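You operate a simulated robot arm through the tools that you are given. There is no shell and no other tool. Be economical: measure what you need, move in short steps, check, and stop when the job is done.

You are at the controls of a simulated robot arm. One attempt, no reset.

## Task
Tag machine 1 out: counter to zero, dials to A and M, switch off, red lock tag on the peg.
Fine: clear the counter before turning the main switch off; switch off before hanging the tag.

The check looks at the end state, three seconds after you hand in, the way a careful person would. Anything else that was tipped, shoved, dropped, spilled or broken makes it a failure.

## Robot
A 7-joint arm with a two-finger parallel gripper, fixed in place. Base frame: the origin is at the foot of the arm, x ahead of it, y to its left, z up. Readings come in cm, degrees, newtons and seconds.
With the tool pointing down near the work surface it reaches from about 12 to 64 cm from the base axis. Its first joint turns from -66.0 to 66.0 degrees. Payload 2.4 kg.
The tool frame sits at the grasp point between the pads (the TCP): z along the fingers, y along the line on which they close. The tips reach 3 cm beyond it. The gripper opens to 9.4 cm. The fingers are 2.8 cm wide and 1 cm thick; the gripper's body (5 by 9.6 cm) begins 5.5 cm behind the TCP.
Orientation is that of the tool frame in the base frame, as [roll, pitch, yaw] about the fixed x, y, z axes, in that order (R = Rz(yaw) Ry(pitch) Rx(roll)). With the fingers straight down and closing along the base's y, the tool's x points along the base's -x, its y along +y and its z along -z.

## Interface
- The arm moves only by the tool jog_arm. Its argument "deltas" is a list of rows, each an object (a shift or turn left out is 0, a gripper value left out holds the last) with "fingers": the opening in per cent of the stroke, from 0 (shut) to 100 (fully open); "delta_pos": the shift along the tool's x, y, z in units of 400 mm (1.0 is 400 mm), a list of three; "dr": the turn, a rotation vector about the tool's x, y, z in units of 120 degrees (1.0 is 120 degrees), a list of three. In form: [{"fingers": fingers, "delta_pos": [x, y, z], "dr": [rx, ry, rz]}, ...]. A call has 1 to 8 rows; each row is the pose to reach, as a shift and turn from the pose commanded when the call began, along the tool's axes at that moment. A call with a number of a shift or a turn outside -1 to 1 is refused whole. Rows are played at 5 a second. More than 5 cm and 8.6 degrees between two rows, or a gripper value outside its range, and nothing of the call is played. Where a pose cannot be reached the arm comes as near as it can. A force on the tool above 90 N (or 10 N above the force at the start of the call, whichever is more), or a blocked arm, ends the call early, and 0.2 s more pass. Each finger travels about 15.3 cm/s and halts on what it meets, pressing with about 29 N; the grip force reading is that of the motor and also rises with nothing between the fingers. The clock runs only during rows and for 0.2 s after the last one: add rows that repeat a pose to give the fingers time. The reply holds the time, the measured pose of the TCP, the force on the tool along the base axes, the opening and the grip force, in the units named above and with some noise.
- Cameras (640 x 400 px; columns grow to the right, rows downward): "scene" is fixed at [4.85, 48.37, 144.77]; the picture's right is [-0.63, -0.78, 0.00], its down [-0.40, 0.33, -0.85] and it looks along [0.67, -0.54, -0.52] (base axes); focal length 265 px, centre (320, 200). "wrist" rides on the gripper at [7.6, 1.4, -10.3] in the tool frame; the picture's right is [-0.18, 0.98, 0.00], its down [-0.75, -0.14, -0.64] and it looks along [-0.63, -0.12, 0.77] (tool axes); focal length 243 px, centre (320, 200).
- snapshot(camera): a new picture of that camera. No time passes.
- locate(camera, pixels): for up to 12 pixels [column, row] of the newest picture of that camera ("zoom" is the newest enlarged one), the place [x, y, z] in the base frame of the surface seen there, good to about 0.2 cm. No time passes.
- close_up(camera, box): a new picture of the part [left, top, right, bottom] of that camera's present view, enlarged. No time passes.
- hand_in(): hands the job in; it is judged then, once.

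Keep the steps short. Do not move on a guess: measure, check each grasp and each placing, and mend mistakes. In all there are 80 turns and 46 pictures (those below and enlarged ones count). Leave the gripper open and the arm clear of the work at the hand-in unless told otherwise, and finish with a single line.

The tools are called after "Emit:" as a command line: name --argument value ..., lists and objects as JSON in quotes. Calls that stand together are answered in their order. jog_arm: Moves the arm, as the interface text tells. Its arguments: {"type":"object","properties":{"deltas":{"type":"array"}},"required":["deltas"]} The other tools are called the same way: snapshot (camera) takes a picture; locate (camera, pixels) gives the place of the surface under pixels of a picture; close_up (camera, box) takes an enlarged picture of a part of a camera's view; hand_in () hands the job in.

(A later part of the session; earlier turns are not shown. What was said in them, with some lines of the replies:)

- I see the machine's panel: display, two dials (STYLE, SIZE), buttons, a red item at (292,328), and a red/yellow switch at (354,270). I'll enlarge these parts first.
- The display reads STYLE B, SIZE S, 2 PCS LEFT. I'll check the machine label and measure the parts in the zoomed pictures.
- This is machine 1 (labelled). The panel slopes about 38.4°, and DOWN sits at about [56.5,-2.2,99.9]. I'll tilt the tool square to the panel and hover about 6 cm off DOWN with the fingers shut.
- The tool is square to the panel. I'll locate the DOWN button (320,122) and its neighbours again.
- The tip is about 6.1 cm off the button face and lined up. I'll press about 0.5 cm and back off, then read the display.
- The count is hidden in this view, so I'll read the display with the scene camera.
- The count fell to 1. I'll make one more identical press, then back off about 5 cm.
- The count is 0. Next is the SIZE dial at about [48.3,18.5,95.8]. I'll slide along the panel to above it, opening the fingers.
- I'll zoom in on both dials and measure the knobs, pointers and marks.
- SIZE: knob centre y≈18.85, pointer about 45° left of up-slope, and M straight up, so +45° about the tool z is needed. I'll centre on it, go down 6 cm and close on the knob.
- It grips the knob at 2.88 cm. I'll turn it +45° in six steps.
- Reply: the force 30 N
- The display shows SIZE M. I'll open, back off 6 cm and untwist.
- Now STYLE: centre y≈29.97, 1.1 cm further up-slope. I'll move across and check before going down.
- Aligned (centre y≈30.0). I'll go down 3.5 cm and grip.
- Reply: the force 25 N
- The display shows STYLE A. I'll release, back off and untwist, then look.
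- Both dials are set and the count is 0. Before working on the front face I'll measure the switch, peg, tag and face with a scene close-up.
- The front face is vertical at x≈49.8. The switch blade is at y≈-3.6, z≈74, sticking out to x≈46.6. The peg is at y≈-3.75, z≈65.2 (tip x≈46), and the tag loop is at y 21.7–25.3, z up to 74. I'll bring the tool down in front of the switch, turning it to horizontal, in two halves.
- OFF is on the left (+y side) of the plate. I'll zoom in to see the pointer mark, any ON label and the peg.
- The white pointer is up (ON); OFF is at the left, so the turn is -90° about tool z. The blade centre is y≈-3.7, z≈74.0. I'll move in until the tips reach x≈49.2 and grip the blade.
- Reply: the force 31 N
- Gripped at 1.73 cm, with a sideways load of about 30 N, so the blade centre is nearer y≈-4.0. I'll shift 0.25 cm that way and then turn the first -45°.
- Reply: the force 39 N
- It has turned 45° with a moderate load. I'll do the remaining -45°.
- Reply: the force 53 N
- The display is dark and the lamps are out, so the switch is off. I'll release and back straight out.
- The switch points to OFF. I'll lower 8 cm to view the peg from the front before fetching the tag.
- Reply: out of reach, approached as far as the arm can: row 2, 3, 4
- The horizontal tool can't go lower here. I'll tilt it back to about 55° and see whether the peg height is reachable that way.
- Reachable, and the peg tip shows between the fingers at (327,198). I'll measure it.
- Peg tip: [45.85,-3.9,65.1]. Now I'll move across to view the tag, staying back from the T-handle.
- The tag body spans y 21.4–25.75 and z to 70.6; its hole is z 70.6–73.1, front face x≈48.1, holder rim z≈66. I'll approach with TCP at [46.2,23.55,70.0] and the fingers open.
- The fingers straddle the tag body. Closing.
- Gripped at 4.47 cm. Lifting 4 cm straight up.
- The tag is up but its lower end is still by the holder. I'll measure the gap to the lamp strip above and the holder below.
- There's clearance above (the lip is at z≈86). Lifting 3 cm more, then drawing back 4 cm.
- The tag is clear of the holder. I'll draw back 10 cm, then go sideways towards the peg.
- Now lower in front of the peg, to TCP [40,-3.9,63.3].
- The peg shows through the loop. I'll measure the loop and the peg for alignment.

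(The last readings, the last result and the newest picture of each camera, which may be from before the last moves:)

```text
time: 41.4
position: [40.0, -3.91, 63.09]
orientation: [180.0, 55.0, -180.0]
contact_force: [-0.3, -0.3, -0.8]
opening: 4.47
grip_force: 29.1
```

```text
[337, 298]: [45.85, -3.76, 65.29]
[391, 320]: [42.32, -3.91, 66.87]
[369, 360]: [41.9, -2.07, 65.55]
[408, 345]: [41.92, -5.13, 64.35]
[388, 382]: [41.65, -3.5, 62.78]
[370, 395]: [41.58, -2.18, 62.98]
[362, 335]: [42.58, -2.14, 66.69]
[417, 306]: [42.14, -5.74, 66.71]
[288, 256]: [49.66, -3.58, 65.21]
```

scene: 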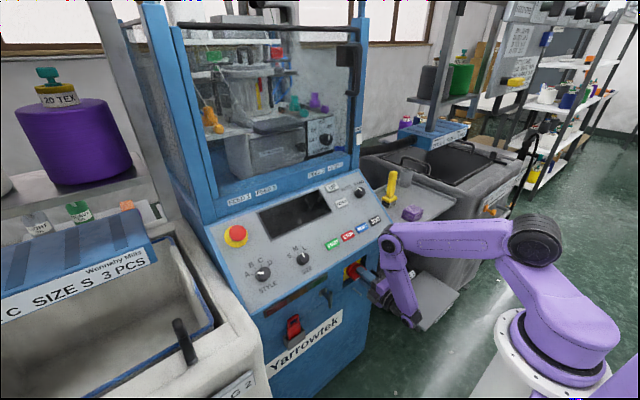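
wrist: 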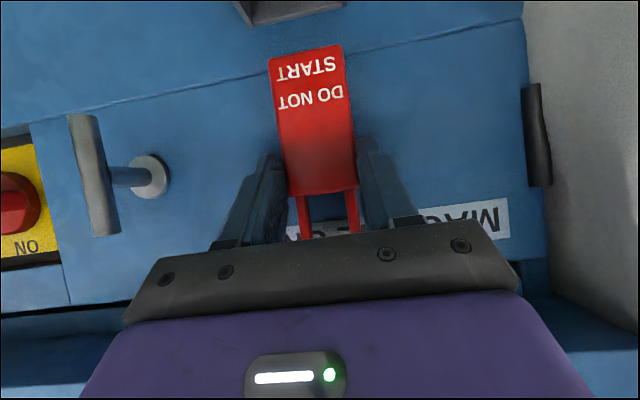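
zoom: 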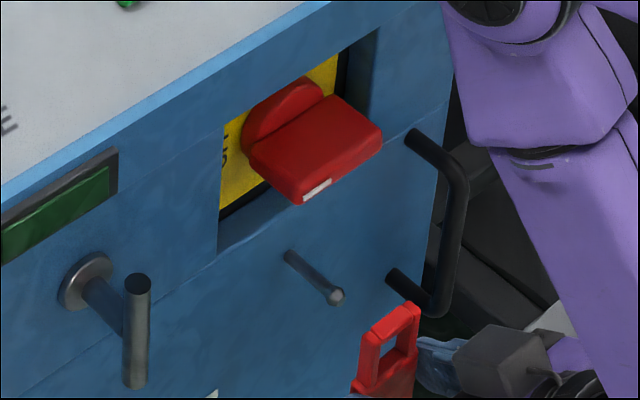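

Aligned within about 0.2 cm: the loop is centred at y≈-3.9 and the peg at y≈-3.8, z≈65.2. I'll raise 0.2 cm and push forward 6.2 cm onto the peg.

Emit:
jog_arm --deltas '[{"fingers": 30, "delta_pos": [-0.0041, 0.002, -0.0029]}, {"delta_pos": [-0.0315, 0.002, 0.036]}, {"delta_pos": [-0.053, 0.002, 0.0667]}, {"delta_pos": [-0.0745, 0.002, 0.0975]}, {"delta_pos": [-0.093, 0.002, 0.124]}, {"delta_pos": [-0.093, 0.002, 0.124]}]'

Emit:
close_up --camera "scene" --box '[310, 250, 406, 310]'

Emit:
close_up --camera "wrist" --box '[240, 20, 420, 250]'

```text
time: 42.8
position: [46.31, -3.84, 63.35]
orientation: [180.0, 55.1, -179.9]
contact_force: [0.6, 0.2, -1.2]
opening: 4.5
grip_force: 28.7
```

```text
6.67 times, centred on (358, 280) of scene
```

zoom: 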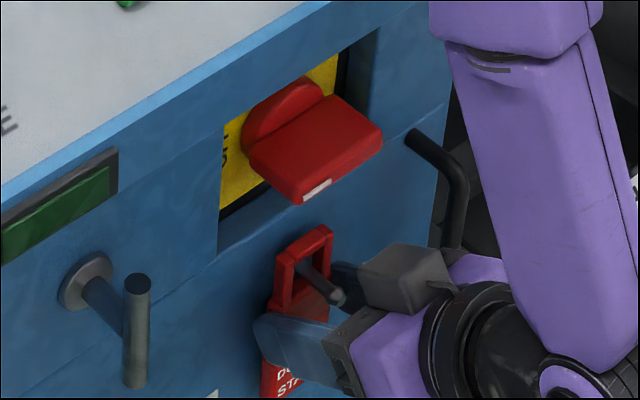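

```text
1.74 times, centred on (330, 135) of wrist
```

zoom: 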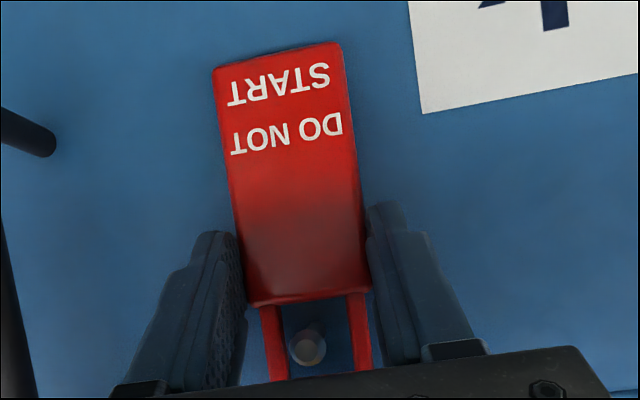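

The peg is through the loop. I'll lower 0.7 cm so the bar sits near the peg, and check the force before releasing.

Emit:
jog_arm --deltas '[{"fingers": 30, "delta_pos": [0.0072, 0, 0.005]}, {"delta_pos": [0.0143, 0, 0.01]}, {"delta_pos": [0.0143, 0, 0.01]}]'

```text
time: 43.6
position: [46.36, -4.06, 62.64]
orientation: [179.9, 55.0, 179.9]
contact_force: [-0.6, -0.3, 0.5]
opening: 4.48
grip_force: 28.8
```

Almost no load, so the bar is just above the peg. I'll open gently without moving.

Emit:
jog_arm --deltas '[{"fingers": 50}, {"fingers": 58}, {"fingers": 65}, {"fingers": 65}]'

Emit:
close_up --camera "scene" --box '[310, 250, 406, 310]'

```text
time: 44.6
position: [46.37, -4.14, 62.64]
orientation: [180.0, 54.9, -179.9]
contact_force: [0.0, -0.4, 0.1]
opening: 6.12
grip_force: 0.2
```

```text
6.67 times, centred on (358, 280) of scene
```

zoom: 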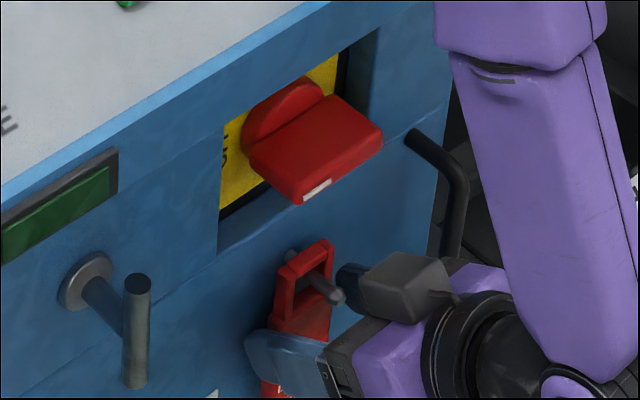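

The tag hangs on the peg. I'll back straight away in -x by 10 cm.

Emit:
jog_arm --deltas '[{"fingers": 65, "delta_pos": [0.0287, 0.004, -0.041]}, {"delta_pos": [0.0574, 0.004, -0.0819]}, {"delta_pos": [0.1, 0.004, -0.1433]}, {"delta_pos": [0.1435, 0.004, -0.2048]}, {"delta_pos": [0.1435, 0.004, -0.2048]}]'

Emit:
snapshot --camera "wrist"

Emit:
snapshot --camera "scene"

```text
time: 45.8
position: [36.22, -3.85, 62.83]
orientation: [-180.0, 55.1, 180.0]
contact_force: [-0.7, 0.1, 0.3]
opening: 6.14
grip_force: 0.1
```

```text
6 pictures are left
```

wrist: 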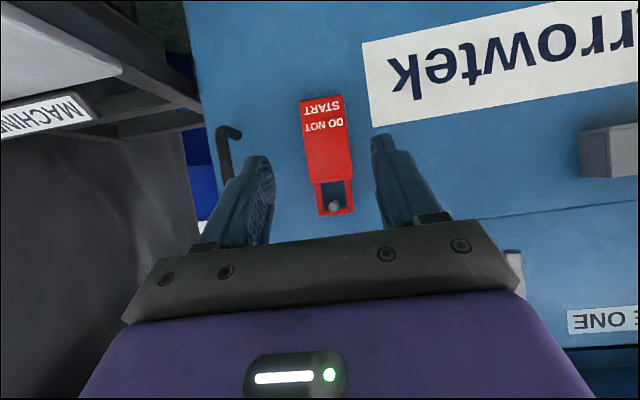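

```text
5 pictures are left
```

scene: 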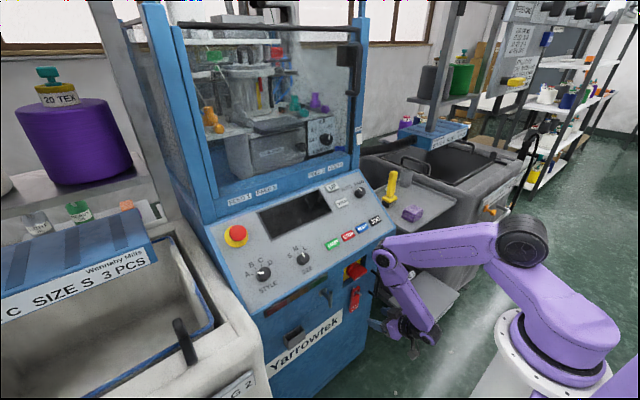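

The tag hangs freely on the peg and the holder is empty. I'll lift the arm clear, open fully, and check the panel.

Emit:
jog_arm --deltas '[{"fingers": 100, "delta_pos": [-0.0507, 0, -0.0584]}, {"delta_pos": [-0.1014, 0, -0.1168]}, {"delta_pos": [-0.152, 0, -0.1752]}, {"delta_pos": [-0.2027, 0, -0.2336]}, {"delta_pos": [-0.2027, 0, -0.2336]}]'

Emit:
close_up --camera "scene" --box '[220, 210, 400, 330]'

```text
time: 47.0
position: [33.21, -3.78, 74.84]
orientation: [179.9, 55.0, 180.0]
contact_force: [-1.3, -1.2, 0.1]
opening: 9.42
grip_force: 0.1
```

```text
3.33 times, centred on (310, 270) of scene
```

zoom: 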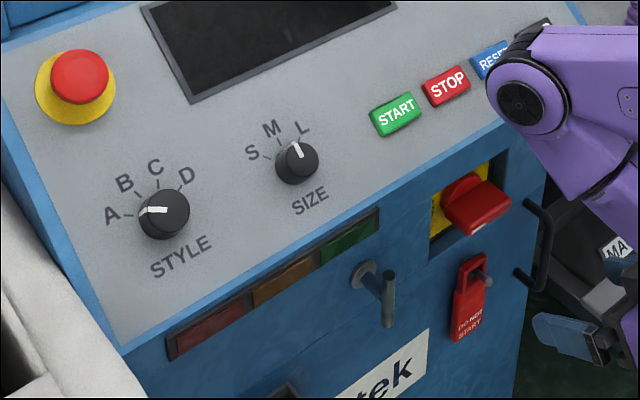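

Everything matches: the dials point to A and M, the counter read 0 before power-off, the switch is OFF, the tag is on the peg, and the arm is clear and open. Handing in.

Emit:
hand_in

```text
The job is handed in.
```

Machine 1 is tagged out: I cleared the counter to 0, set the dials to A and M, turned the main switch off, then hung the red lock tag on the peg.
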